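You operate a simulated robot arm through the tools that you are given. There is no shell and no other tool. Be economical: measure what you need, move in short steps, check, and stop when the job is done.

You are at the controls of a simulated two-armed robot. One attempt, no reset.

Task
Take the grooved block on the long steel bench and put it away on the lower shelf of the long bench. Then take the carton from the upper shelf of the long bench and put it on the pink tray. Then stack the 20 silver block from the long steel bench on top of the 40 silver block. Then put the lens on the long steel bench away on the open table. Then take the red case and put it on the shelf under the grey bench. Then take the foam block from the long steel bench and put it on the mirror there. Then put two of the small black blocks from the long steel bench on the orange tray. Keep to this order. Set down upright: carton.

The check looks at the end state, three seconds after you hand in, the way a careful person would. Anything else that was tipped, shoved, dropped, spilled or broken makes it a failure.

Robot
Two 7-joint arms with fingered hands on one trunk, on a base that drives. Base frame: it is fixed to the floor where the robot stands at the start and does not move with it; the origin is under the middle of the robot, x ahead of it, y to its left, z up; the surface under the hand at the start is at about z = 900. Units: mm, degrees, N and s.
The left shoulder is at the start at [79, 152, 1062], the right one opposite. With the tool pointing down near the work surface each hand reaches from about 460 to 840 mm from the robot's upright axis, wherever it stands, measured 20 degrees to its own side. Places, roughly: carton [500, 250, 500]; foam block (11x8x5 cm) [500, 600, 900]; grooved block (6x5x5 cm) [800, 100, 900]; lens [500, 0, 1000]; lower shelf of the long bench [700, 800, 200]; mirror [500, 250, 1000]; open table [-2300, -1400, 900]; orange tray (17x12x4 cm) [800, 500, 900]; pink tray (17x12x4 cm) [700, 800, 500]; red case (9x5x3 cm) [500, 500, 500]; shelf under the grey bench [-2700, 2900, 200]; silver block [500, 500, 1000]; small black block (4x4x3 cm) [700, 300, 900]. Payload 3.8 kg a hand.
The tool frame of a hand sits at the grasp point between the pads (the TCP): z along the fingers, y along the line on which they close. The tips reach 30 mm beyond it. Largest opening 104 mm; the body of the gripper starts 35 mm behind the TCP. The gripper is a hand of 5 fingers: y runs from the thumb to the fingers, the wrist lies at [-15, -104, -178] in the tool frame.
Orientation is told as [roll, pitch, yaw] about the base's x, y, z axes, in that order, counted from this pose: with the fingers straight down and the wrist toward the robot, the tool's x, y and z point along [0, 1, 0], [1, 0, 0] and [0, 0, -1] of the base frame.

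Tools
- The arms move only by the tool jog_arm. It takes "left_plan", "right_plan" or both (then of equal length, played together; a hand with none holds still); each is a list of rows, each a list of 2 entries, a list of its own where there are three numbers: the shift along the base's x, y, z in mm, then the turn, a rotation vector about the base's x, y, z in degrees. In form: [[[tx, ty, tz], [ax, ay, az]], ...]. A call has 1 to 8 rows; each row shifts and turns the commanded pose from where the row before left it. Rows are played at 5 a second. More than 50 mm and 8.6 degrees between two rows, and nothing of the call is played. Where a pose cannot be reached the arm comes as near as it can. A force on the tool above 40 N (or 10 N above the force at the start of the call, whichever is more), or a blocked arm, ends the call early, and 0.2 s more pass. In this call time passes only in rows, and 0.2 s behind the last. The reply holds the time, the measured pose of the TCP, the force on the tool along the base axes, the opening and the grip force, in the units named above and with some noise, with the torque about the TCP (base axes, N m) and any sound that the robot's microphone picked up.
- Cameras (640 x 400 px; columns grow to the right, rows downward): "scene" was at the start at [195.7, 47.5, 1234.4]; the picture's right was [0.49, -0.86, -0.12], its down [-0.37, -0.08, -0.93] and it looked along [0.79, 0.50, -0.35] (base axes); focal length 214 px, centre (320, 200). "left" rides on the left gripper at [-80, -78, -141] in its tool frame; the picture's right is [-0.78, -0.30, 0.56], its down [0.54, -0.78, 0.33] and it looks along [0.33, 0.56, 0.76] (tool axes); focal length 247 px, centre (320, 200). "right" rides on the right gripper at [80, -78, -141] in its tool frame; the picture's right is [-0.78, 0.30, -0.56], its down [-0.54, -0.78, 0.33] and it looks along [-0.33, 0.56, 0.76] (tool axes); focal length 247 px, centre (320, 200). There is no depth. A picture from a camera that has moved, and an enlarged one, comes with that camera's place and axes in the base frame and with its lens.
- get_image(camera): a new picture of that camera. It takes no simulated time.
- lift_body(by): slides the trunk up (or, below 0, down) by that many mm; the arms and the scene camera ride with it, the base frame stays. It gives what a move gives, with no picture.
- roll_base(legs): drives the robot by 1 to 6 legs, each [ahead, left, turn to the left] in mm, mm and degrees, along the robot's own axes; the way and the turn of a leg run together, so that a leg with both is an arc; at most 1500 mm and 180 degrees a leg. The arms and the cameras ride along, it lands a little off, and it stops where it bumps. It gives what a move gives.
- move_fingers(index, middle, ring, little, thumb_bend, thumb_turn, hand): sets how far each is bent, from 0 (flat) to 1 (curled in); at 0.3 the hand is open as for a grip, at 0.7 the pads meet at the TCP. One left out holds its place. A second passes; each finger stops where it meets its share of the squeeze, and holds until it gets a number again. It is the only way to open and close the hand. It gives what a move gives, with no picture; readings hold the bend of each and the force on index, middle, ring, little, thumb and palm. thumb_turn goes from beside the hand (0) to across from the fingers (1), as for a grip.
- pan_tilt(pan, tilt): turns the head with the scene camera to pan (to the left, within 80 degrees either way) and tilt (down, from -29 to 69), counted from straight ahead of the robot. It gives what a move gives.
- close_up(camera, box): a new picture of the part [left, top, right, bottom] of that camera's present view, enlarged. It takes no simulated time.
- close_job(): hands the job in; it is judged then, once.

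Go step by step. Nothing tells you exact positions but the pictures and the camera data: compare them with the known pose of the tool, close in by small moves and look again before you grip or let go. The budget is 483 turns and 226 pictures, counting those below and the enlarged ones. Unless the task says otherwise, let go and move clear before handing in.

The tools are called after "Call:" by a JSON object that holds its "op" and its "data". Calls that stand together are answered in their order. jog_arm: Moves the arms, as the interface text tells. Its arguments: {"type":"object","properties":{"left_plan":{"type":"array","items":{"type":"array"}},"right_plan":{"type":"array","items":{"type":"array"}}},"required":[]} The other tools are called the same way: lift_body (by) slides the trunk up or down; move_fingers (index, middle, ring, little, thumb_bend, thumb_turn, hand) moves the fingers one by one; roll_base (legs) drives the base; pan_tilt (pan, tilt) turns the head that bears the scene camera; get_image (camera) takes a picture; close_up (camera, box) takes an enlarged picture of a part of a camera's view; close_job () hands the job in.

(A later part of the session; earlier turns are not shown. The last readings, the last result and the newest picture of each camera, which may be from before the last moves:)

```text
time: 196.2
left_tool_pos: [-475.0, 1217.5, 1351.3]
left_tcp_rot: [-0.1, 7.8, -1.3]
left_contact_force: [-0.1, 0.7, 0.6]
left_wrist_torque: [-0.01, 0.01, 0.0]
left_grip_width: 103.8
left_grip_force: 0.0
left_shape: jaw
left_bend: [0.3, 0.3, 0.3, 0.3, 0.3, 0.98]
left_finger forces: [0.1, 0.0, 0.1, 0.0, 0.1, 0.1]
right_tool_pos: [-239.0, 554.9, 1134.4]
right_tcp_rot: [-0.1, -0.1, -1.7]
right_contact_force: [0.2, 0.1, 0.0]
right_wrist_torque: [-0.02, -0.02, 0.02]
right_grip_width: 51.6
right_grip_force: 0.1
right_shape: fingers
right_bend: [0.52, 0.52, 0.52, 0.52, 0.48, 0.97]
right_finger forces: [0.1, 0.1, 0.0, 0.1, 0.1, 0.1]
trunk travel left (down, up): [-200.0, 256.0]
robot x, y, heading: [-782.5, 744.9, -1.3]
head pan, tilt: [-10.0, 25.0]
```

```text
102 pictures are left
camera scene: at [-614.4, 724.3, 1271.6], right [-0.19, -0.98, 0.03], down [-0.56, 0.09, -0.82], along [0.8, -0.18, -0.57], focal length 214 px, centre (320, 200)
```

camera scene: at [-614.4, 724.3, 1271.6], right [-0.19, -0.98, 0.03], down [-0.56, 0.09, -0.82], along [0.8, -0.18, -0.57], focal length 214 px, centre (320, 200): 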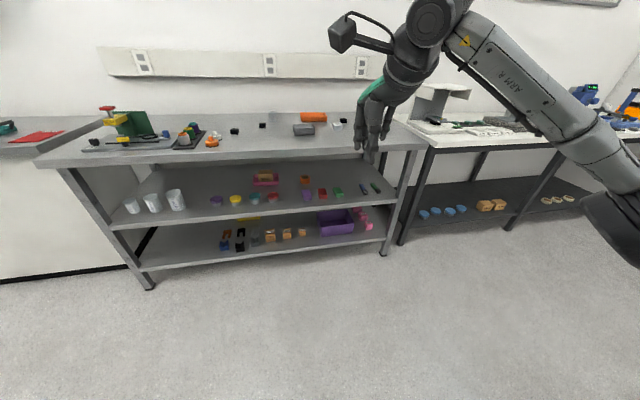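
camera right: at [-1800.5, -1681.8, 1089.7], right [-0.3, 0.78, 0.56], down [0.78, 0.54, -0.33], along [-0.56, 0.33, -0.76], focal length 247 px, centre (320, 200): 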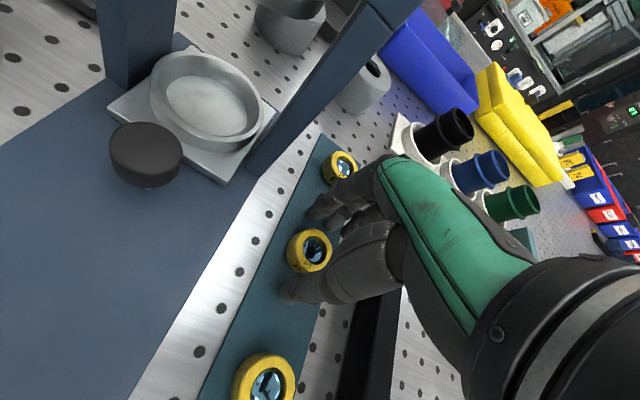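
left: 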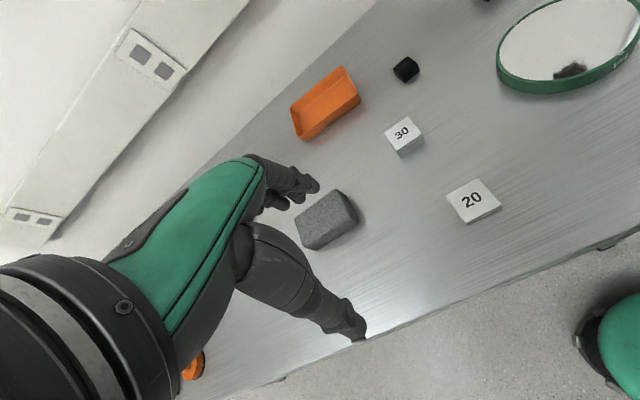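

Call:
{"op": "lift_body", "data": {"by": -200}}

Call:
{"op": "jog_arm", "data": {"right_plan": [[[20, 0, -42], [0, 0, 0]], [[20, 0, -42], [0, 0, 0]], [[20, 0, -42], [0, 0, 0]], [[20, 0, -42], [0, 0, 0]], [[20, 0, -42], [0, 0, 0]], [[20, 0, -42], [0, 0, 0]], [[20, 0, -42], [0, 0, 0]], [[40, 0, 0], [0, 0, 1]]]}}

Call:
{"op": "roll_base", "data": {"legs": [[0, 0, 1.4]]}}

Call:
{"op": "pan_tilt", "data": {"pan": -15, "tilt": 0}}

Call:
{"op": "get_image", "data": {"camera": "scene"}}

```text
time: 198.4
left_tool_pos: [-476.5, 1216.7, 1152.6]
left_tcp_rot: [0.0, 7.7, -1.6]
left_contact_force: [-0.6, 0.5, 0.3]
left_wrist_torque: [0.01, 0.01, 0.01]
left_grip_width: 103.9
left_grip_force: 0.0
left_shape: jaw
left_bend: [0.3, 0.3, 0.3, 0.3, 0.3, 0.98]
left_finger forces: [0.0, 0.0, 0.0, 0.0, 0.1, 0.0]
right_tool_pos: [-239.7, 553.7, 936.0]
right_tcp_rot: [-0.1, -0.2, -1.6]
right_contact_force: [-0.1, 0.1, 1.0]
right_wrist_torque: [-0.03, -0.04, 0.0]
right_grip_width: 51.7
right_grip_force: 0.0
right_shape: fingers
right_bend: [0.52, 0.52, 0.52, 0.52, 0.48, 0.97]
right_finger forces: [0.0, 0.0, 0.1, 0.0, 0.0, 0.0]
trunk travel left (down, up): [0.0, 456.0]
robot x, y, heading: [-782.0, 745.7, -1.4]
head pan, tilt: [-10.0, 25.0]
```

```text
time: 200.2
left_tool_pos: [-473.7, 1217.5, 1150.2]
left_tcp_rot: [-0.1, 7.7, -1.6]
left_contact_force: [0.3, -0.3, -0.4]
left_wrist_torque: [0.03, 0.01, 0.0]
left_grip_width: 104.0
left_grip_force: 0.0
left_shape: jaw
left_bend: [0.3, 0.3, 0.3, 0.3, 0.3, 0.98]
left_finger forces: [0.0, 0.0, 0.0, 0.0, 0.0, 0.1]
right_tool_pos: [-59.2, 554.2, 638.5]
right_tcp_rot: [-0.1, 0.1, -0.5]
right_contact_force: [0.4, -0.6, -0.2]
right_wrist_torque: [0.03, 0.01, 0.0]
right_grip_width: 51.8
right_grip_force: 0.1
right_shape: fingers
right_bend: [0.52, 0.52, 0.52, 0.52, 0.48, 0.97]
right_finger forces: [0.0, 0.0, 0.1, 0.1, 0.1, 0.1]
trunk travel left (down, up): [0.0, 456.0]
robot x, y, heading: [-786.1, 744.2, -1.5]
head pan, tilt: [-10.0, 25.0]
```

```text
time: 201.0
left_tool_pos: [-486.0, 1224.2, 1151.8]
left_tcp_rot: [0.0, 7.8, 0.1]
left_contact_force: [-1.0, -0.7, 0.4]
left_wrist_torque: [0.0, -0.02, -0.02]
left_grip_width: 103.8
left_grip_force: 0.1
left_shape: jaw
left_bend: [0.3, 0.3, 0.3, 0.3, 0.3, 0.98]
left_finger forces: [0.0, 0.0, 0.1, 0.0, 0.1, 0.1]
right_tool_pos: [-54.9, 572.5, 640.1]
right_tcp_rot: [-0.1, 0.0, 0.8]
right_contact_force: [-0.8, -0.4, -0.8]
right_wrist_torque: [0.03, -0.03, -0.01]
right_grip_width: 51.6
right_grip_force: 0.1
right_shape: fingers
right_bend: [0.52, 0.52, 0.52, 0.52, 0.48, 0.97]
right_finger forces: [0.0, 0.0, 0.0, 0.0, 0.1, 0.0]
trunk travel left (down, up): [0.0, 456.0]
robot x, y, heading: [-780.2, 743.4, -0.1]
head pan, tilt: [-10.0, 25.0]
```

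```text
time: 201.8
left_tool_pos: [-486.6, 1223.9, 1151.2]
left_tcp_rot: [0.0, 7.8, 0.0]
left_contact_force: [0.0, 0.2, 0.2]
left_wrist_torque: [-0.05, 0.02, -0.02]
left_grip_width: 103.6
left_grip_force: 0.1
left_shape: jaw
left_bend: [0.3, 0.3, 0.3, 0.3, 0.3, 0.98]
left_finger forces: [0.0, 0.1, 0.0, 0.0, 0.0, 0.1]
right_tool_pos: [-55.4, 572.7, 639.9]
right_tcp_rot: [0.0, -0.1, 0.9]
right_contact_force: [0.0, 0.4, 0.0]
right_wrist_torque: [0.02, 0.0, -0.03]
right_grip_width: 51.5
right_grip_force: 0.1
right_shape: fingers
right_bend: [0.52, 0.52, 0.52, 0.52, 0.48, 0.97]
right_finger forces: [0.0, 0.1, 0.0, 0.1, 0.0, 0.1]
trunk travel left (down, up): [0.0, 456.0]
robot x, y, heading: [-782.7, 748.9, -0.1]
head pan, tilt: [-15.0, 0.0]
```

```text
101 pictures are left
camera scene: at [-455.8, 721.1, 1009.4], right [-0.22, -0.97, 0.13], down [-0.51, 0.0, -0.86], along [0.83, -0.26, -0.5], focal length 214 px, centre (320, 200)
```

scene: 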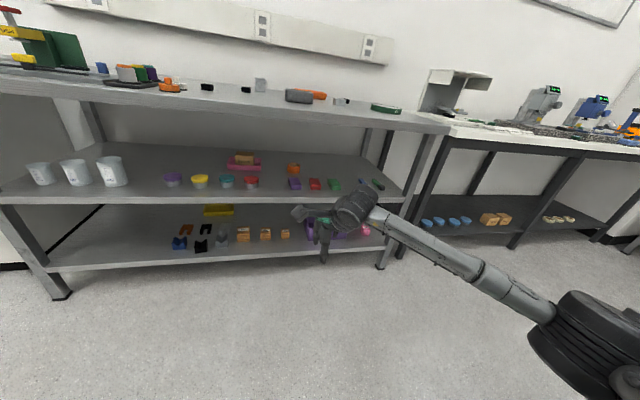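

Call:
{"op": "move_fingers", "data": {"hand": "right", "index": 0.2, "middle": 0.2, "ring": 0.2, "little": 0.2, "thumb_bend": 0.22}}

Call:
{"op": "roll_base", "data": {"legs": [[0, -97, 0], [370, 0, 0]]}}

Call:
{"op": "get_image", "data": {"camera": "right"}}

Call:
{"op": "get_image", "data": {"camera": "scene"}}

```text
time: 202.8
left_tool_pos: [-485.6, 1224.2, 1151.4]
left_tcp_rot: [0.0, 7.8, 0.0]
left_contact_force: [-0.2, 0.1, 0.6]
left_wrist_torque: [-0.02, 0.03, 0.0]
left_grip_width: 103.5
left_grip_force: 0.2
left_shape: jaw
left_bend: [0.3, 0.3, 0.3, 0.3, 0.3, 0.98]
left_finger forces: [0.0, 0.0, 0.0, 0.0, 0.0, 0.0]
right_tool_pos: [-54.9, 573.1, 640.1]
right_tcp_rot: [-0.2, -0.2, 0.7]
right_contact_force: [0.1, -0.3, -0.1]
right_wrist_torque: [0.0, 0.0, 0.02]
right_grip_width: 123.9
right_grip_force: 0.1
right_shape: fingers
right_bend: [0.2, 0.2, 0.2, 0.2, 0.22, 0.97]
right_finger forces: [0.0, 0.0, 0.0, 0.0, 0.0, 0.0]
trunk travel left (down, up): [0.0, 456.0]
robot x, y, heading: [-783.0, 743.8, 0.1]
head pan, tilt: [-15.0, 0.0]
```

```text
time: 205.9
left_tool_pos: [-118.5, 1127.4, 1151.4]
left_tcp_rot: [-0.1, 7.8, -0.1]
left_contact_force: [0.3, -0.6, -0.8]
left_wrist_torque: [0.0, 0.03, 0.03]
left_grip_width: 103.8
left_grip_force: 0.0
left_shape: jaw
left_bend: [0.3, 0.3, 0.3, 0.3, 0.3, 0.98]
left_finger forces: [0.1, 0.0, 0.1, 0.0, 0.0, 0.1]
right_tool_pos: [313.6, 475.6, 640.5]
right_tcp_rot: [-0.1, 0.0, 0.9]
right_contact_force: [1.2, 0.2, -0.1]
right_wrist_torque: [0.02, 0.01, -0.02]
right_grip_width: 123.8
right_grip_force: 0.0
right_shape: fingers
right_bend: [0.2, 0.2, 0.2, 0.2, 0.22, 0.97]
right_finger forces: [0.1, 0.1, 0.0, 0.0, 0.0, 0.0]
trunk travel left (down, up): [0.0, 456.0]
robot x, y, heading: [-412.8, 647.3, 0.3]
head pan, tilt: [-15.0, 0.0]
```

```text
100 pictures are left
camera right: at [234.6, 553.2, 780.2], right [0.31, -0.77, 0.56], down [-0.77, -0.55, -0.33], along [0.56, -0.33, -0.76], focal length 247 px, centre (320, 200)
```

right: 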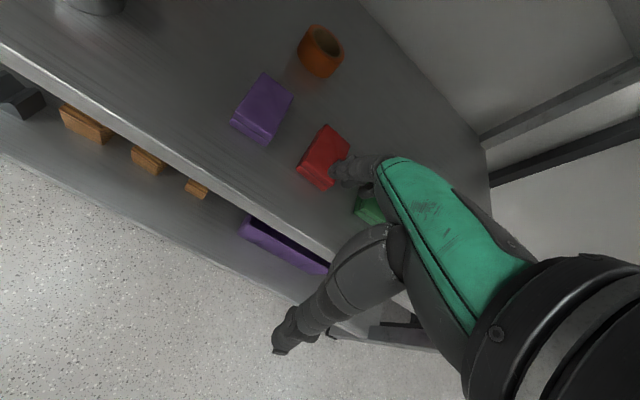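

```text
99 pictures are left
camera scene: at [-87.3, 623.8, 1009.3], right [-0.22, -0.97, 0.13], down [-0.51, 0.0, -0.86], along [0.83, -0.26, -0.5], focal length 214 px, centre (320, 200)
```

scene: 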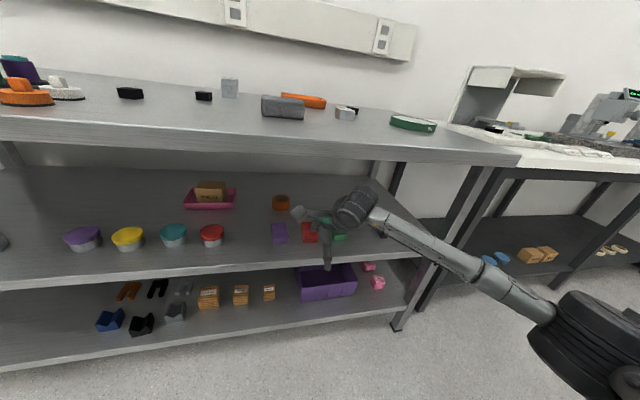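

Call:
{"op": "close_up", "data": {"camera": "right", "box": [270, 110, 398, 230]}}

```text
3.33 times, centred on (334, 170) of right
camera zoom: at [234.6, 553.2, 780.2], right [0.31, -0.77, 0.56], down [-0.77, -0.55, -0.33], along [0.56, -0.33, -0.76], focal length 823 px, centre (273, 300)
```

zoom: 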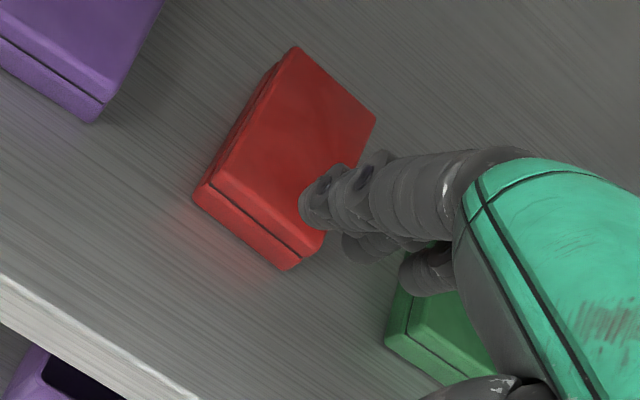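

Red case: centre ≈ (479,468), about 87×48×24, aligned. I lower to z≈596 (wrist must pass under the bench), then drive in.

Call:
{"op": "jog_arm", "data": {"right_plan": [[[0, -4, -22], [0, 0, -0.8]], [[0, -4, -22], [0, 0, 0]]]}}

Call:
{"op": "roll_base", "data": {"legs": [[158, 0, 0]]}}

Call:
{"op": "get_image", "data": {"camera": "right"}}

Call:
{"op": "close_up", "data": {"camera": "scene", "box": [220, 170, 380, 270]}}

```text
time: 206.5
left_tool_pos: [-117.9, 1126.9, 1150.0]
left_tcp_rot: [0.0, 7.9, 0.0]
left_contact_force: [0.8, 0.1, -0.3]
left_wrist_torque: [-0.02, -0.02, -0.01]
left_grip_width: 103.4
left_grip_force: 0.1
left_shape: jaw
left_bend: [0.3, 0.3, 0.3, 0.3, 0.3, 0.98]
left_finger forces: [0.1, 0.0, 0.1, 0.0, 0.1, 0.1]
right_tool_pos: [314.9, 465.9, 596.6]
right_tcp_rot: [0.1, 0.0, 0.1]
right_contact_force: [0.5, -0.1, 0.3]
right_wrist_torque: [0.0, 0.02, 0.0]
right_grip_width: 123.7
right_grip_force: 0.0
right_shape: fingers
right_bend: [0.2, 0.2, 0.2, 0.2, 0.22, 0.97]
right_finger forces: [0.0, 0.0, 0.0, 0.1, 0.0, 0.1]
trunk travel left (down, up): [0.0, 456.0]
robot x, y, heading: [-417.3, 647.8, 0.2]
head pan, tilt: [-15.0, 0.0]
```

```text
time: 207.9
left_tool_pos: [40.7, 1127.3, 1152.1]
left_tcp_rot: [-0.1, 7.9, 0.1]
left_contact_force: [1.1, -0.1, -1.6]
left_wrist_torque: [0.04, 0.01, -0.02]
left_grip_width: 104.1
left_grip_force: 0.1
left_shape: jaw
left_bend: [0.3, 0.3, 0.3, 0.3, 0.3, 0.98]
left_finger forces: [0.1, 0.1, 0.0, 0.1, 0.0, 0.0]
right_tool_pos: [474.5, 467.8, 597.0]
right_tcp_rot: [-0.1, 0.0, 0.0]
right_contact_force: [-0.5, -0.2, 0.0]
right_wrist_torque: [-0.02, 0.02, 0.02]
right_grip_width: 123.6
right_grip_force: 0.1
right_shape: fingers
right_bend: [0.2, 0.2, 0.2, 0.2, 0.22, 0.97]
right_finger forces: [0.0, 0.1, 0.1, 0.0, 0.0, 0.1]
trunk travel left (down, up): [0.0, 456.0]
robot x, y, heading: [-256.7, 647.1, 0.1]
head pan, tilt: [-15.0, 0.0]
```

```text
97 pictures are left
camera right: at [395.5, 546.1, 737.3], right [0.3, -0.78, 0.56], down [-0.78, -0.54, -0.33], along [0.56, -0.33, -0.76], focal length 247 px, centre (320, 200)
```

right: 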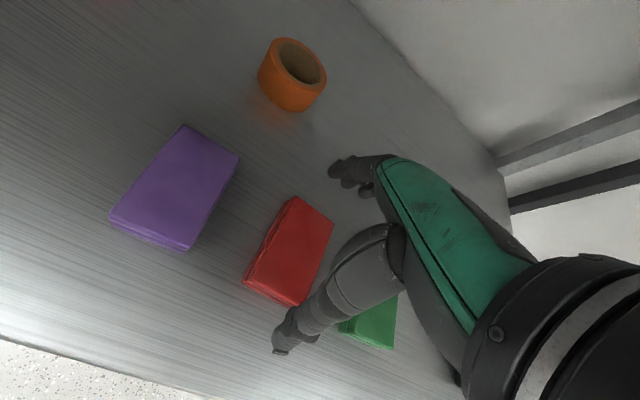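

```text
4.00 times, centred on (300, 220) of scene
camera zoom: at [71.6, 624.4, 1009.2], right [-0.22, -0.97, 0.13], down [-0.51, 0.0, -0.86], along [0.83, -0.26, -0.5], focal length 858 px, centre (400, 120)
```

zoom: 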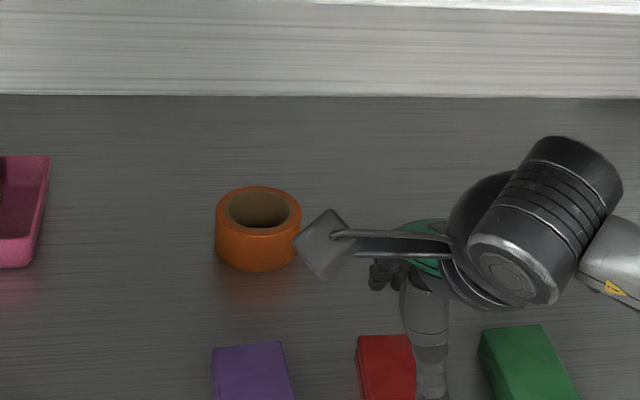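

Call:
{"op": "jog_arm", "data": {"right_plan": [[[4, 0, -15], [0, 0, 0]], [[0, 0, -12], [0, 0, 0]], [[0, 0, -5], [0, 0, 0]]]}}

Call:
{"op": "get_image", "data": {"camera": "right"}}

```text
time: 208.8
left_tool_pos: [39.0, 1126.9, 1150.4]
left_tcp_rot: [0.0, 7.8, 0.1]
left_contact_force: [0.0, 0.1, 0.3]
left_wrist_torque: [0.01, 0.02, 0.02]
left_grip_width: 103.7
left_grip_force: 0.0
left_shape: jaw
left_bend: [0.3, 0.3, 0.3, 0.3, 0.3, 0.98]
left_finger forces: [0.0, 0.0, 0.0, 0.0, 0.0, 0.1]
right_tool_pos: [476.8, 466.3, 565.2]
right_tcp_rot: [-0.1, -0.1, -0.1]
right_contact_force: [-0.3, 0.2, 0.8]
right_wrist_torque: [0.0, 0.02, 0.03]
right_grip_width: 123.9
right_grip_force: 0.0
right_shape: fingers
right_bend: [0.2, 0.2, 0.2, 0.2, 0.22, 0.97]
right_finger forces: [0.0, 0.0, 0.1, 0.0, 0.0, 0.0]
trunk travel left (down, up): [0.0, 456.0]
robot x, y, heading: [-259.2, 643.3, 0.3]
head pan, tilt: [-15.0, 0.0]
```

```text
95 pictures are left
camera right: at [398.6, 545.4, 706.3], right [0.3, -0.78, 0.56], down [-0.78, -0.54, -0.33], along [0.56, -0.34, -0.76], focal length 247 px, centre (320, 200)
```

right: 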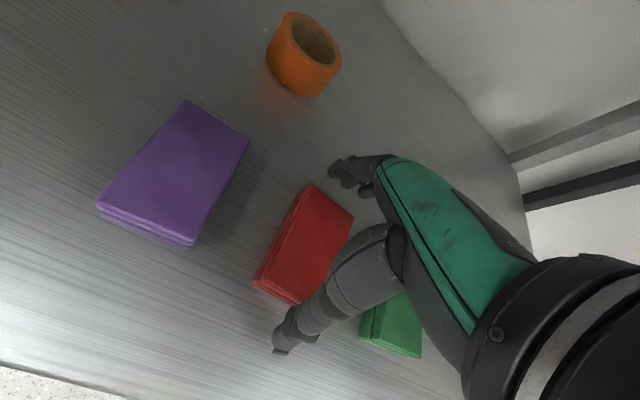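

Call:
{"op": "jog_arm", "data": {"right_plan": [[[1, 1, -3], [0, 0, 0]]]}}

Call:
{"op": "move_fingers", "data": {"hand": "right", "index": 0.6, "middle": 0.6, "ring": 0.6, "little": 0.5, "thumb_bend": 0.6}}

Call:
{"op": "get_image", "data": {"camera": "right"}}

```text
time: 209.2
left_tool_pos: [40.3, 1127.7, 1150.9]
left_tcp_rot: [0.0, 7.8, 0.0]
left_contact_force: [-0.5, 0.1, -0.1]
left_wrist_torque: [-0.01, -0.03, 0.02]
left_grip_width: 103.9
left_grip_force: 0.0
left_shape: jaw
left_bend: [0.3, 0.3, 0.3, 0.3, 0.3, 0.98]
left_finger forces: [0.0, 0.1, 0.1, 0.1, 0.1, 0.1]
right_tool_pos: [477.3, 468.0, 561.3]
right_tcp_rot: [0.1, -0.1, 0.2]
right_contact_force: [-0.1, -0.3, -0.5]
right_wrist_torque: [0.0, -0.03, 0.01]
right_grip_width: 123.7
right_grip_force: 0.1
right_shape: fingers
right_bend: [0.2, 0.2, 0.2, 0.2, 0.22, 0.97]
right_finger forces: [0.0, 0.0, 0.0, 0.1, 0.1, 0.0]
trunk travel left (down, up): [0.0, 456.0]
robot x, y, heading: [-258.3, 645.4, 0.1]
head pan, tilt: [-15.0, 0.0]
```

```text
time: 210.2
left_tool_pos: [37.8, 1128.9, 1151.7]
left_tcp_rot: [-0.1, 7.7, 0.1]
left_contact_force: [-0.6, -0.3, 0.1]
left_wrist_torque: [0.02, 0.04, -0.04]
left_grip_width: 104.0
left_grip_force: 0.0
left_shape: jaw
left_bend: [0.3, 0.3, 0.3, 0.3, 0.3, 0.98]
left_finger forces: [0.0, 0.0, 0.0, 0.1, 0.0, 0.0]
right_tool_pos: [477.5, 467.9, 564.6]
right_tcp_rot: [-0.1, -0.3, 0.0]
right_contact_force: [-0.7, -0.6, 10.1]
right_wrist_torque: [-0.13, -0.51, -0.04]
right_grip_width: 84.7
right_grip_force: 25.6
right_shape: fingers
right_bend: [0.31, 0.41, 0.59, 0.5, 0.44, 0.96]
right_finger forces: [11.6, 18.0, 1.2, 0.0, 20.4, 0.1]
trunk travel left (down, up): [0.0, 456.0]
robot x, y, heading: [-256.1, 643.3, -0.1]
head pan, tilt: [-15.0, 0.0]
```

```text
94 pictures are left
camera right: at [398.7, 546.9, 704.9], right [0.29, -0.78, 0.56], down [-0.77, -0.54, -0.34], along [0.56, -0.33, -0.76], focal length 247 px, centre (320, 200)
```

right: 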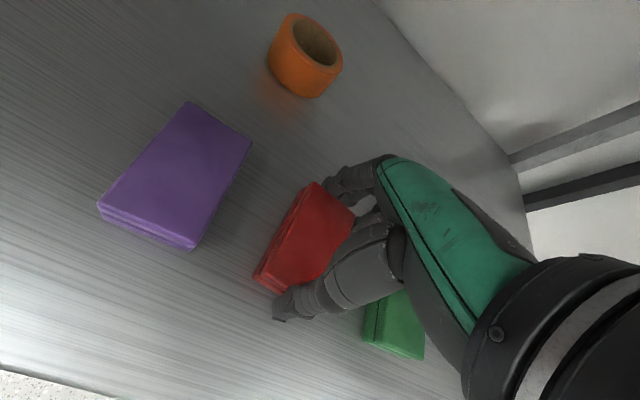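

Gripped mainly by index, middle and thumb. I lift a little and inspect.

Call:
{"op": "jog_arm", "data": {"right_plan": [[[0, 0, 5], [0, 0, 0]], [[0, 0, 7], [0, 0, 0]]]}}

Call:
{"op": "close_up", "data": {"camera": "right", "box": [230, 160, 390, 340]}}

Call:
{"op": "close_up", "data": {"camera": "scene", "box": [240, 210, 400, 310]}}

```text
time: 210.8
left_tool_pos: [40.2, 1126.8, 1150.3]
left_tcp_rot: [-0.1, 7.7, 0.0]
left_contact_force: [-0.1, 0.3, -0.8]
left_wrist_torque: [0.02, -0.04, 0.03]
left_grip_width: 103.7
left_grip_force: 0.0
left_shape: jaw
left_bend: [0.3, 0.3, 0.3, 0.3, 0.3, 0.98]
left_finger forces: [0.1, 0.1, 0.1, 0.0, 0.0, 0.0]
right_tool_pos: [476.8, 467.7, 572.5]
right_tcp_rot: [0.0, 0.0, 0.0]
right_contact_force: [0.3, 0.6, 0.1]
right_wrist_torque: [-0.02, 0.01, 0.04]
right_grip_width: 84.3
right_grip_force: 20.4
right_shape: fingers
right_bend: [0.31, 0.41, 0.59, 0.5, 0.44, 0.96]
right_finger forces: [11.5, 7.6, 1.0, 0.0, 20.2, 0.1]
trunk travel left (down, up): [0.0, 456.0]
robot x, y, heading: [-255.9, 650.4, 0.1]
head pan, tilt: [-15.0, 0.0]
```

```text
2.22 times, centred on (310, 250) of right
camera zoom: at [399.6, 546.0, 713.6], right [0.3, -0.78, 0.56], down [-0.78, -0.54, -0.33], along [0.56, -0.33, -0.76], focal length 549 px, centre (342, 89)
```

zoom: 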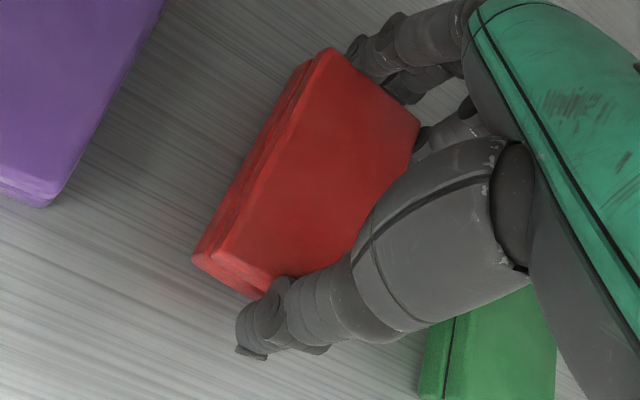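

```text
4.00 times, centred on (320, 260) of scene
camera zoom: at [70.6, 624.4, 1009.4], right [-0.22, -0.97, 0.13], down [-0.51, 0.0, -0.86], along [0.83, -0.26, -0.5], focal length 858 px, centre (320, -40)
```

zoom: 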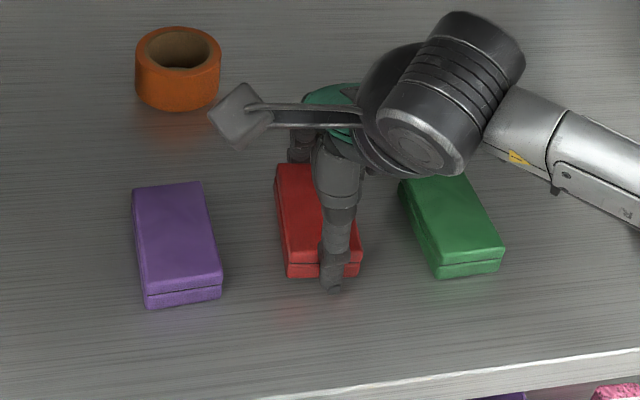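

Call:
{"op": "jog_arm", "data": {"right_plan": [[[0, 0, 8], [0, 0, 0]], [[0, 0, 10], [0, 0, 0]]]}}

Call:
{"op": "close_up", "data": {"camera": "scene", "box": [240, 210, 400, 310]}}

Call:
{"op": "close_up", "data": {"camera": "right", "box": [230, 160, 390, 340]}}

```text
time: 211.3
left_tool_pos: [39.6, 1127.6, 1150.7]
left_tcp_rot: [0.0, 7.7, 0.0]
left_contact_force: [0.0, -0.2, -0.8]
left_wrist_torque: [0.03, 0.02, -0.01]
left_grip_width: 103.4
left_grip_force: 0.1
left_shape: jaw
left_bend: [0.3, 0.3, 0.3, 0.3, 0.3, 0.98]
left_finger forces: [0.0, 0.0, 0.0, 0.0, 0.0, 0.0]
right_tool_pos: [477.8, 467.6, 592.4]
right_tcp_rot: [-0.1, 0.0, 0.2]
right_contact_force: [1.1, 0.3, -1.0]
right_wrist_torque: [0.0, -0.01, -0.03]
right_grip_width: 84.3
right_grip_force: 20.4
right_shape: fingers
right_bend: [0.31, 0.41, 0.59, 0.5, 0.44, 0.96]
right_finger forces: [11.4, 7.6, 1.1, 0.0, 20.3, 0.0]
trunk travel left (down, up): [0.0, 456.0]
robot x, y, heading: [-253.7, 645.4, 0.2]
head pan, tilt: [-15.0, 0.0]
```

```text
4.00 times, centred on (320, 260) of scene
camera zoom: at [70.6, 624.4, 1009.5], right [-0.22, -0.97, 0.13], down [-0.51, 0.0, -0.86], along [0.83, -0.26, -0.5], focal length 858 px, centre (320, -40)
```

zoom: 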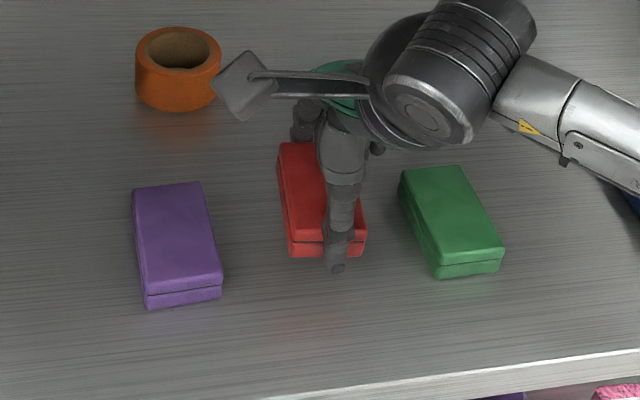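

```text
2.22 times, centred on (310, 250) of right
camera zoom: at [399.6, 546.0, 733.7], right [0.3, -0.78, 0.56], down [-0.78, -0.54, -0.33], along [0.56, -0.33, -0.76], focal length 549 px, centre (342, 89)
```

zoom: 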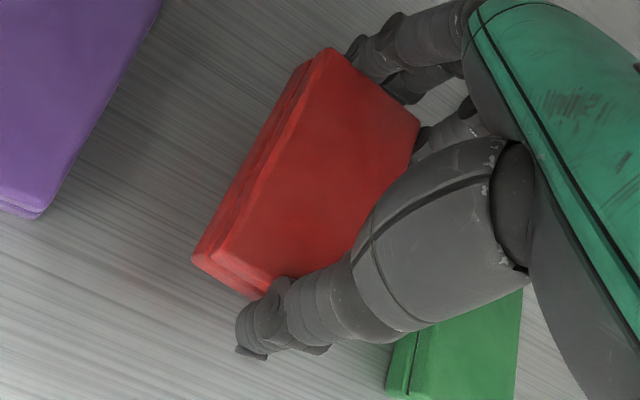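

Held securely. I back out and turn toward the grey bench to look.

Call:
{"op": "roll_base", "data": {"legs": [[-600, 0, 0], [0, 0, 90]]}}

Call:
{"op": "pan_tilt", "data": {"pan": 40, "tilt": -10}}

Call:
{"op": "get_image", "data": {"camera": "scene"}}

Call:
{"op": "get_image", "data": {"camera": "right"}}

```text
time: 218.6
left_tool_pos: [-1333.0, 942.3, 1151.8]
left_tcp_rot: [0.0, 7.8, 90.0]
left_contact_force: [0.6, 0.2, 0.7]
left_wrist_torque: [0.03, -0.01, 0.02]
left_grip_width: 103.8
left_grip_force: 0.0
left_shape: jaw
left_bend: [0.3, 0.3, 0.3, 0.3, 0.3, 0.98]
left_finger forces: [0.1, 0.0, 0.0, 0.1, 0.0, 0.0]
right_tool_pos: [-672.3, 1381.5, 592.7]
right_tcp_rot: [-0.1, -0.1, 90.0]
right_contact_force: [0.2, 0.4, -0.4]
right_wrist_torque: [0.0, -0.01, 0.0]
right_grip_width: 84.0
right_grip_force: 18.8
right_shape: fingers
right_bend: [0.31, 0.42, 0.59, 0.5, 0.45, 0.96]
right_finger forces: [10.8, 7.2, 1.1, 0.0, 19.0, 0.0]
trunk travel left (down, up): [0.0, 456.0]
robot x, y, heading: [-852.6, 647.3, 90.0]
head pan, tilt: [-15.0, 0.0]
```

```text
time: 219.8
left_tool_pos: [-1331.5, 942.3, 1150.3]
left_tcp_rot: [0.0, 7.8, 89.9]
left_contact_force: [-0.7, 0.1, -0.2]
left_wrist_torque: [0.02, 0.03, 0.02]
left_grip_width: 103.7
left_grip_force: 0.1
left_shape: jaw
left_bend: [0.3, 0.3, 0.3, 0.3, 0.3, 0.98]
left_finger forces: [0.0, 0.0, 0.0, 0.1, 0.0, 0.0]
right_tool_pos: [-671.4, 1380.4, 591.5]
right_tcp_rot: [-0.2, -0.1, 90.1]
right_contact_force: [1.3, -0.5, -0.7]
right_wrist_torque: [0.0, -0.01, 0.0]
right_grip_width: 83.8
right_grip_force: 18.9
right_shape: fingers
right_bend: [0.31, 0.42, 0.59, 0.5, 0.45, 0.96]
right_finger forces: [10.8, 7.4, 1.1, 0.1, 18.9, 0.0]
trunk travel left (down, up): [0.0, 456.0]
robot x, y, heading: [-851.6, 647.0, 90.1]
head pan, tilt: [40.0, -10.0]
```

```text
89 pictures are left
camera scene: at [-905.0, 960.8, 1034.0], right [0.77, 0.55, -0.33], down [-0.11, -0.39, -0.91], along [-0.63, 0.74, -0.24], focal length 214 px, centre (320, 200)
```

scene: 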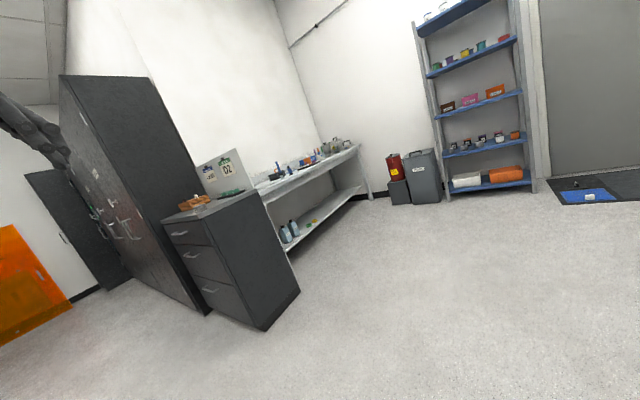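

```text
88 pictures are left
camera right: at [-752.1, 1301.5, 733.7], right [0.78, 0.3, 0.56], down [0.54, -0.78, -0.33], along [0.33, 0.56, -0.76], focal length 247 px, centre (320, 200)
```

right: 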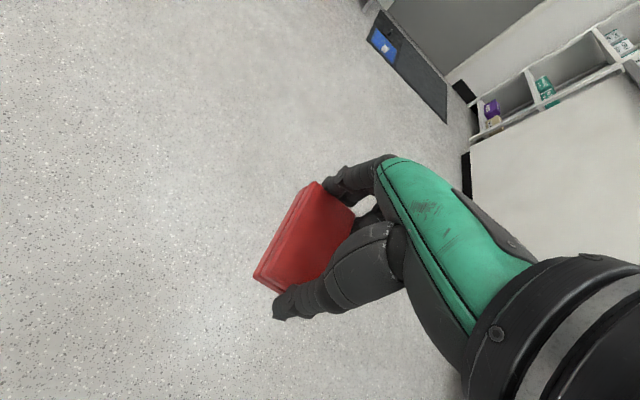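

The grey bench runs along the far-left wall (x≈−2700). I drive up and face it.

Call:
{"op": "roll_base", "data": {"legs": [[1500, 0, 0], [500, 0, 0], [0, 0, 90], [350, 0, 0]]}}

Call:
{"op": "pan_tilt", "data": {"pan": 0, "tilt": -5}}

Call:
{"op": "get_image", "data": {"camera": "scene"}}

```text
time: 230.2
left_tool_pos: [-1310.0, 2957.5, 1153.3]
left_tcp_rot: [0.0, 7.6, 89.3]
left_contact_force: [0.5, -0.1, 0.7]
left_wrist_torque: [0.01, 0.04, -0.03]
left_grip_width: 103.8
left_grip_force: 0.1
left_shape: jaw
left_bend: [0.3, 0.3, 0.3, 0.3, 0.3, 0.98]
left_finger forces: [0.0, 0.1, 0.1, 0.0, 0.1, 0.0]
right_tool_pos: [-636.3, 3385.0, 590.3]
right_tcp_rot: [-0.8, 0.6, 88.4]
right_contact_force: [4.1, -13.7, 7.3]
right_wrist_torque: [0.24, 0.13, -0.1]
right_grip_width: 82.5
right_grip_force: 33.2
right_shape: fingers
right_bend: [0.36, 0.44, 0.61, 0.5, 0.43, 0.96]
right_finger forces: [30.4, 11.4, 2.3, 0.0, 22.0, 0.0]
trunk travel left (down, up): [0.0, 456.0]
robot x, y, heading: [-835.8, 2654.1, 89.3]
head pan, tilt: [40.0, -10.0]
stopped in leg 3: the force on the tool passed its limit at 48 N (the readings are from after the stop); the commanded pose is now the measured one
```

```text
time: 231.3
left_tool_pos: [-1310.7, 2956.5, 1151.9]
left_tcp_rot: [0.0, 7.7, 89.2]
left_contact_force: [-0.4, 0.5, -0.3]
left_wrist_torque: [0.01, 0.03, -0.02]
left_grip_width: 103.7
left_grip_force: 0.2
left_shape: jaw
left_bend: [0.3, 0.3, 0.3, 0.3, 0.3, 0.98]
left_finger forces: [0.0, 0.1, 0.0, 0.0, 0.0, 0.0]
right_tool_pos: [-636.9, 3385.9, 590.4]
right_tcp_rot: [-0.7, 0.5, 88.4]
right_contact_force: [7.3, -19.3, 6.3]
right_wrist_torque: [0.23, 0.14, -0.3]
right_grip_width: 82.2
right_grip_force: 38.5
right_shape: fingers
right_bend: [0.36, 0.44, 0.61, 0.5, 0.43, 0.96]
right_finger forces: [36.4, 12.9, 3.0, 0.0, 23.6, 0.1]
trunk travel left (down, up): [0.0, 456.0]
robot x, y, heading: [-833.5, 2653.4, 89.0]
head pan, tilt: [0.0, -5.0]
```

```text
87 pictures are left
camera scene: at [-829.1, 2984.7, 1016.8], right [1.0, -0.01, 0.0], down [-0.01, -0.43, -0.9], along [0.01, 0.9, -0.43], focal length 214 px, centre (320, 200)
```

scene: 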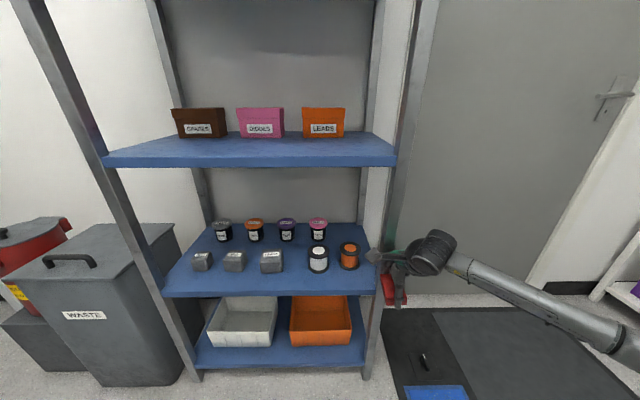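

The hand touched the rack's post while turning; nothing seems disturbed. I back straight off.

Call:
{"op": "roll_base", "data": {"legs": [[-150, 0, 0]]}}

Call:
{"op": "get_image", "data": {"camera": "scene"}}

Call:
{"op": "get_image", "data": {"camera": "right"}}

```text
time: 232.7
left_tool_pos: [-1313.9, 2805.8, 1151.5]
left_tcp_rot: [-0.1, 7.7, 89.5]
left_contact_force: [0.3, -0.3, 0.4]
left_wrist_torque: [0.01, 0.02, -0.03]
left_grip_width: 103.7
left_grip_force: 0.1
left_shape: jaw
left_bend: [0.3, 0.3, 0.3, 0.3, 0.3, 0.98]
left_finger forces: [0.0, 0.0, 0.1, 0.1, 0.1, 0.1]
right_tool_pos: [-640.9, 3236.2, 589.5]
right_tcp_rot: [-0.8, 0.6, 88.5]
right_contact_force: [-0.7, 0.4, -0.1]
right_wrist_torque: [0.0, 0.0, -0.02]
right_grip_width: 82.8
right_grip_force: 19.6
right_shape: fingers
right_bend: [0.32, 0.42, 0.59, 0.5, 0.45, 0.96]
right_finger forces: [10.8, 7.8, 1.3, 0.1, 19.3, 0.0]
trunk travel left (down, up): [0.0, 456.0]
robot x, y, heading: [-836.2, 2505.6, 89.6]
head pan, tilt: [0.0, -5.0]
```

```text
86 pictures are left
camera scene: at [-832.3, 2835.6, 1016.2], right [1.0, -0.01, 0.0], down [0.0, -0.44, -0.9], along [0.01, 0.9, -0.44], focal length 214 px, centre (320, 200)
```

scene: 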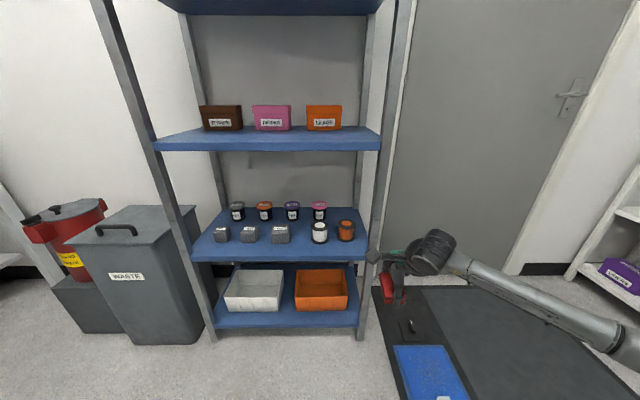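

```text
85 pictures are left
camera right: at [-725.6, 3161.1, 730.5], right [0.78, 0.28, 0.56], down [0.52, -0.79, -0.32], along [0.36, 0.54, -0.76], focal length 247 px, centre (320, 200)
```

right: 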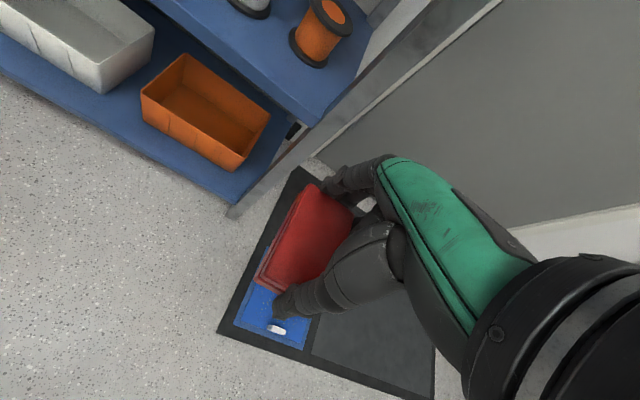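

Call:
{"op": "roll_base", "data": {"legs": [[-150, 0, 0], [0, 0, 90.4]]}}

Call:
{"op": "get_image", "data": {"camera": "scene"}}

```text
time: 237.9
left_tool_pos: [-1146.6, 1882.9, 1151.5]
left_tcp_rot: [0.0, 7.8, 178.4]
left_contact_force: [0.4, -0.6, 0.2]
left_wrist_torque: [0.03, -0.01, 0.01]
left_grip_width: 103.9
left_grip_force: 0.1
left_shape: jaw
left_bend: [0.3, 0.3, 0.3, 0.3, 0.3, 0.98]
left_finger forces: [0.1, 0.0, 0.1, 0.0, 0.0, 0.1]
right_tool_pos: [-1564.2, 2562.3, 589.9]
right_tcp_rot: [-0.7, 0.5, 177.5]
right_contact_force: [-0.2, 0.1, -0.5]
right_wrist_torque: [0.01, -0.01, 0.01]
right_grip_width: 82.1
right_grip_force: 18.6
right_shape: fingers
right_bend: [0.32, 0.42, 0.59, 0.5, 0.46, 0.96]
right_finger forces: [10.7, 7.6, 1.3, 0.0, 18.3, 0.0]
trunk travel left (down, up): [0.0, 456.0]
robot x, y, heading: [-838.2, 2356.6, 178.4]
head pan, tilt: [0.0, -5.0]
```

```text
84 pictures are left
camera scene: at [-1165.9, 2362.7, 1015.9], right [0.03, 1.0, 0.0], down [0.44, -0.01, -0.9], along [-0.9, 0.02, -0.44], focal length 214 px, centre (320, 200)
```

scene: 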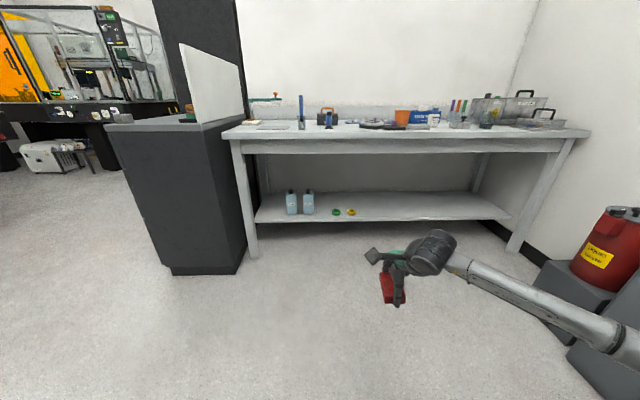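

Call:
{"op": "close_up", "data": {"camera": "scene", "box": [230, 170, 390, 270]}}

Call:
{"op": "close_up", "data": {"camera": "scene", "box": [370, 170, 530, 270]}}

```text
4.00 times, centred on (310, 220) of scene
camera zoom: at [-1165.9, 2362.7, 1015.9], right [0.03, 1.0, 0.0], down [0.44, -0.01, -0.9], along [-0.9, 0.02, -0.44], focal length 858 px, centre (360, 120)
```

zoom: 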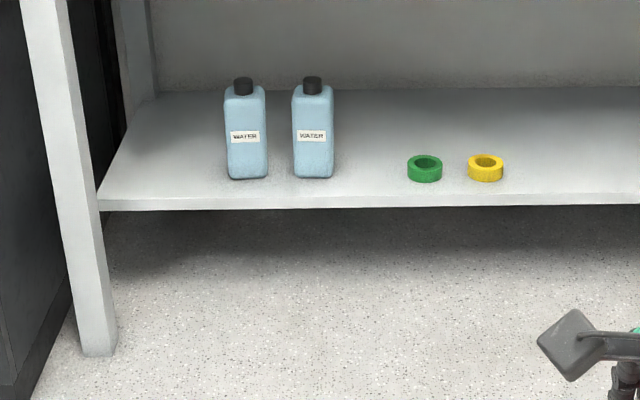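

```text
4.00 times, centred on (450, 220) of scene
camera zoom: at [-1165.9, 2362.7, 1015.9], right [0.03, 1.0, 0.0], down [0.44, -0.01, -0.9], along [-0.9, 0.02, -0.44], focal length 858 px, centre (-200, 120)
```

zoom: 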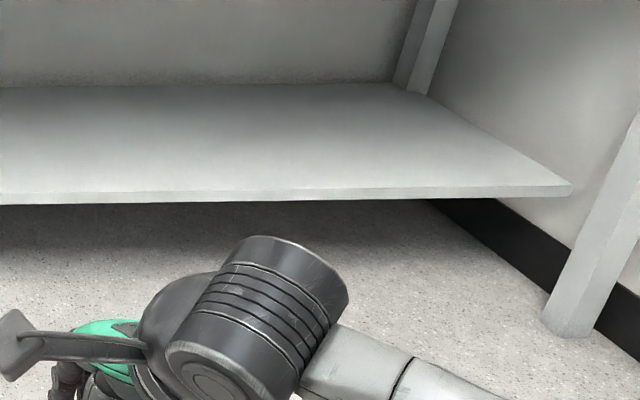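

Free space on the shelf right of the yellow ring, around y≈2900. I drive nearer and lower the hand.

Call:
{"op": "roll_base", "data": {"legs": [[0, -270, 1.5], [600, 0, 0]]}}

Call:
{"op": "jog_arm", "data": {"right_plan": [[[10, 10, -40], [0, 0, 0]], [[10, 10, -40], [0, 0, 0]], [[10, 10, -40], [0, 0, 0]], [[10, 10, -40], [0, 0, 0]], [[10, 10, -40], [0, 0, 0]]]}}

Call:
{"op": "get_image", "data": {"camera": "scene"}}

Call:
{"op": "get_image", "data": {"camera": "right"}}

```text
time: 242.8
left_tool_pos: [-1724.6, 2140.9, 1150.8]
left_tcp_rot: [0.0, 7.8, -179.7]
left_contact_force: [0.4, 0.7, -0.8]
left_wrist_torque: [-0.01, -0.01, -0.02]
left_grip_width: 103.8
left_grip_force: 0.1
left_shape: jaw
left_bend: [0.3, 0.3, 0.3, 0.3, 0.3, 0.98]
left_finger forces: [0.0, 0.1, 0.1, 0.0, 0.1, 0.1]
right_tool_pos: [-2163.3, 2808.1, 588.0]
right_tcp_rot: [-0.9, 0.7, 179.4]
right_contact_force: [0.7, 1.1, -0.8]
right_wrist_torque: [0.0, 0.0, 0.0]
right_grip_width: 82.3
right_grip_force: 19.6
right_shape: fingers
right_bend: [0.32, 0.42, 0.59, 0.5, 0.46, 0.96]
right_finger forces: [10.9, 7.7, 1.1, 0.0, 18.6, 0.0]
trunk travel left (down, up): [0.0, 456.0]
robot x, y, heading: [-1429.3, 2623.3, -179.7]
head pan, tilt: [0.0, -5.0]
```

```text
time: 243.9
left_tool_pos: [-1724.4, 2142.3, 1150.1]
left_tcp_rot: [0.0, 7.8, -179.6]
left_contact_force: [-0.2, -0.4, 0.5]
left_wrist_torque: [-0.02, -0.02, -0.01]
left_grip_width: 103.9
left_grip_force: 0.0
left_shape: jaw
left_bend: [0.3, 0.3, 0.3, 0.3, 0.3, 0.98]
left_finger forces: [0.1, 0.0, 0.1, 0.1, 0.0, 0.0]
right_tool_pos: [-2113.6, 2860.1, 388.7]
right_tcp_rot: [-0.8, 0.6, 179.4]
right_contact_force: [0.1, 0.7, 0.8]
right_wrist_torque: [0.01, -0.01, -0.02]
right_grip_width: 82.0
right_grip_force: 19.5
right_shape: fingers
right_bend: [0.32, 0.42, 0.59, 0.5, 0.46, 0.96]
right_finger forces: [10.7, 7.6, 1.3, 0.1, 19.1, 0.0]
trunk travel left (down, up): [0.0, 456.0]
robot x, y, heading: [-1428.1, 2627.3, -179.7]
head pan, tilt: [0.0, -5.0]
```

```text
81 pictures are left
camera scene: at [-1758.9, 2621.6, 1015.7], right [-0.01, 1.0, 0.0], down [0.44, 0.0, -0.9], along [-0.9, -0.01, -0.44], focal length 214 px, centre (320, 200)
```

scene: 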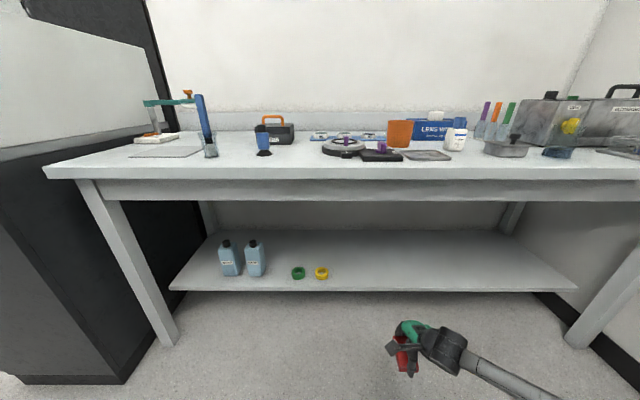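

```text
80 pictures are left
camera right: at [-2038.9, 2776.0, 528.7], right [-0.29, 0.77, 0.56], down [0.79, 0.53, -0.32], along [-0.54, 0.35, -0.76], focal length 247 px, centre (320, 200)
```

right: 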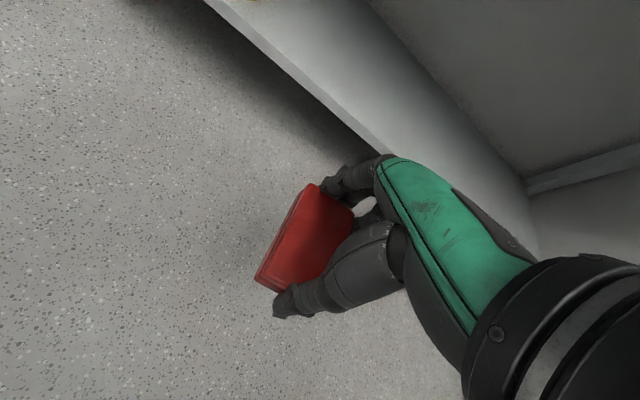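

Shelf: z≈247, front edge x≈−2425. I drive in so the case is over the shelf, then lower.

Call:
{"op": "roll_base", "data": {"legs": [[398, -15, 0]]}}

Call:
{"op": "jog_arm", "data": {"right_plan": [[[0, 0, -30], [0, 0, 0]], [[0, 0, -30], [0, 0, 0]], [[0, 0, -25], [0, 0, 0]]]}}

Call:
{"op": "get_image", "data": {"camera": "right"}}

Call:
{"op": "pan_tilt", "data": {"pan": -20, "tilt": 20}}

Call:
{"op": "get_image", "data": {"camera": "scene"}}

```text
time: 246.4
left_tool_pos: [-2117.3, 2153.6, 1150.5]
left_tcp_rot: [0.1, 7.9, -179.6]
left_contact_force: [-0.5, 0.0, 0.6]
left_wrist_torque: [0.01, 0.02, -0.03]
left_grip_width: 103.9
left_grip_force: 0.1
left_shape: jaw
left_bend: [0.3, 0.3, 0.3, 0.3, 0.3, 0.98]
left_finger forces: [0.1, 0.1, 0.0, 0.0, 0.0, 0.1]
right_tool_pos: [-2509.0, 2870.6, 388.2]
right_tcp_rot: [-0.8, 0.7, 179.6]
right_contact_force: [-0.1, 0.9, -1.1]
right_wrist_torque: [-0.01, -0.05, -0.01]
right_grip_width: 82.0
right_grip_force: 19.3
right_shape: fingers
right_bend: [0.32, 0.42, 0.59, 0.5, 0.46, 0.96]
right_finger forces: [10.8, 7.5, 1.2, 0.0, 19.0, 0.1]
trunk travel left (down, up): [0.0, 456.0]
robot x, y, heading: [-1825.9, 2632.1, -179.7]
head pan, tilt: [0.0, -5.0]
```

```text
time: 247.2
left_tool_pos: [-2116.8, 2152.2, 1151.4]
left_tcp_rot: [0.0, 7.8, -179.6]
left_contact_force: [0.8, 0.7, 0.6]
left_wrist_torque: [-0.04, -0.03, 0.02]
left_grip_width: 103.8
left_grip_force: 0.0
left_shape: jaw
left_bend: [0.3, 0.3, 0.3, 0.3, 0.3, 0.98]
left_finger forces: [0.0, 0.0, 0.0, 0.0, 0.1, 0.0]
right_tool_pos: [-2509.5, 2868.7, 302.5]
right_tcp_rot: [-0.8, 0.7, 179.6]
right_contact_force: [0.3, 0.1, -1.2]
right_wrist_torque: [-0.03, 0.02, 0.04]
right_grip_width: 82.2
right_grip_force: 19.4
right_shape: fingers
right_bend: [0.32, 0.42, 0.59, 0.5, 0.46, 0.96]
right_finger forces: [10.9, 7.6, 1.2, 0.1, 19.0, 0.0]
trunk travel left (down, up): [0.0, 456.0]
robot x, y, heading: [-1825.3, 2633.9, -179.4]
head pan, tilt: [0.0, -5.0]
```

```text
79 pictures are left
camera right: at [-2434.2, 2784.8, 443.7], right [-0.3, 0.77, 0.56], down [0.78, 0.53, -0.32], along [-0.54, 0.35, -0.76], focal length 247 px, centre (320, 200)
```

right: 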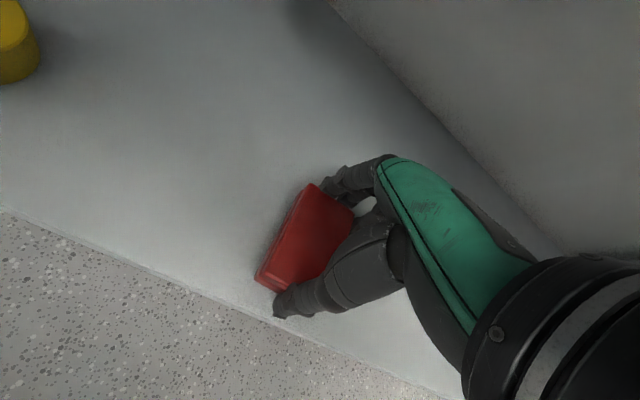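

```text
time: 248.1
left_tool_pos: [-2116.7, 2152.9, 1150.8]
left_tcp_rot: [-0.1, 7.8, -179.5]
left_contact_force: [-0.4, -0.6, -0.1]
left_wrist_torque: [-0.04, -0.02, 0.06]
left_grip_width: 103.5
left_grip_force: 0.2
left_shape: jaw
left_bend: [0.3, 0.3, 0.3, 0.3, 0.3, 0.98]
left_finger forces: [0.1, 0.0, 0.1, 0.1, 0.0, 0.1]
right_tool_pos: [-2508.5, 2868.4, 302.5]
right_tcp_rot: [-0.7, 0.8, 179.6]
right_contact_force: [0.3, -0.1, -1.1]
right_wrist_torque: [0.01, 0.03, -0.01]
right_grip_width: 82.1
right_grip_force: 19.3
right_shape: fingers
right_bend: [0.32, 0.42, 0.59, 0.5, 0.46, 0.96]
right_finger forces: [10.7, 7.6, 1.2, 0.0, 19.1, 0.0]
trunk travel left (down, up): [0.0, 456.0]
robot x, y, heading: [-1823.0, 2636.5, -179.6]
head pan, tilt: [-20.0, 20.0]
```

```text
78 pictures are left
camera scene: at [-2132.9, 2664.5, 981.5], right [0.28, 0.94, 0.18], down [0.76, -0.11, -0.64], along [-0.59, 0.32, -0.75], focal length 214 px, centre (320, 200)
```

scene: 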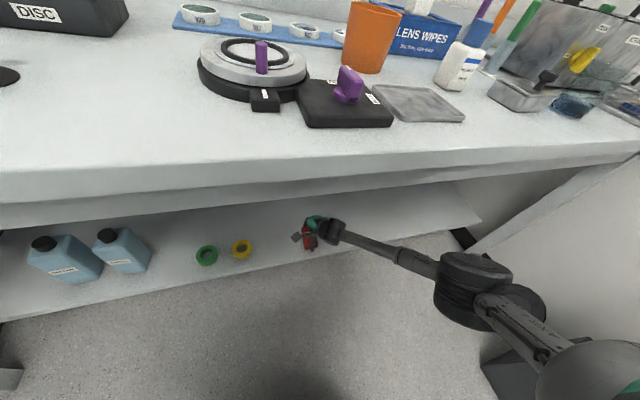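

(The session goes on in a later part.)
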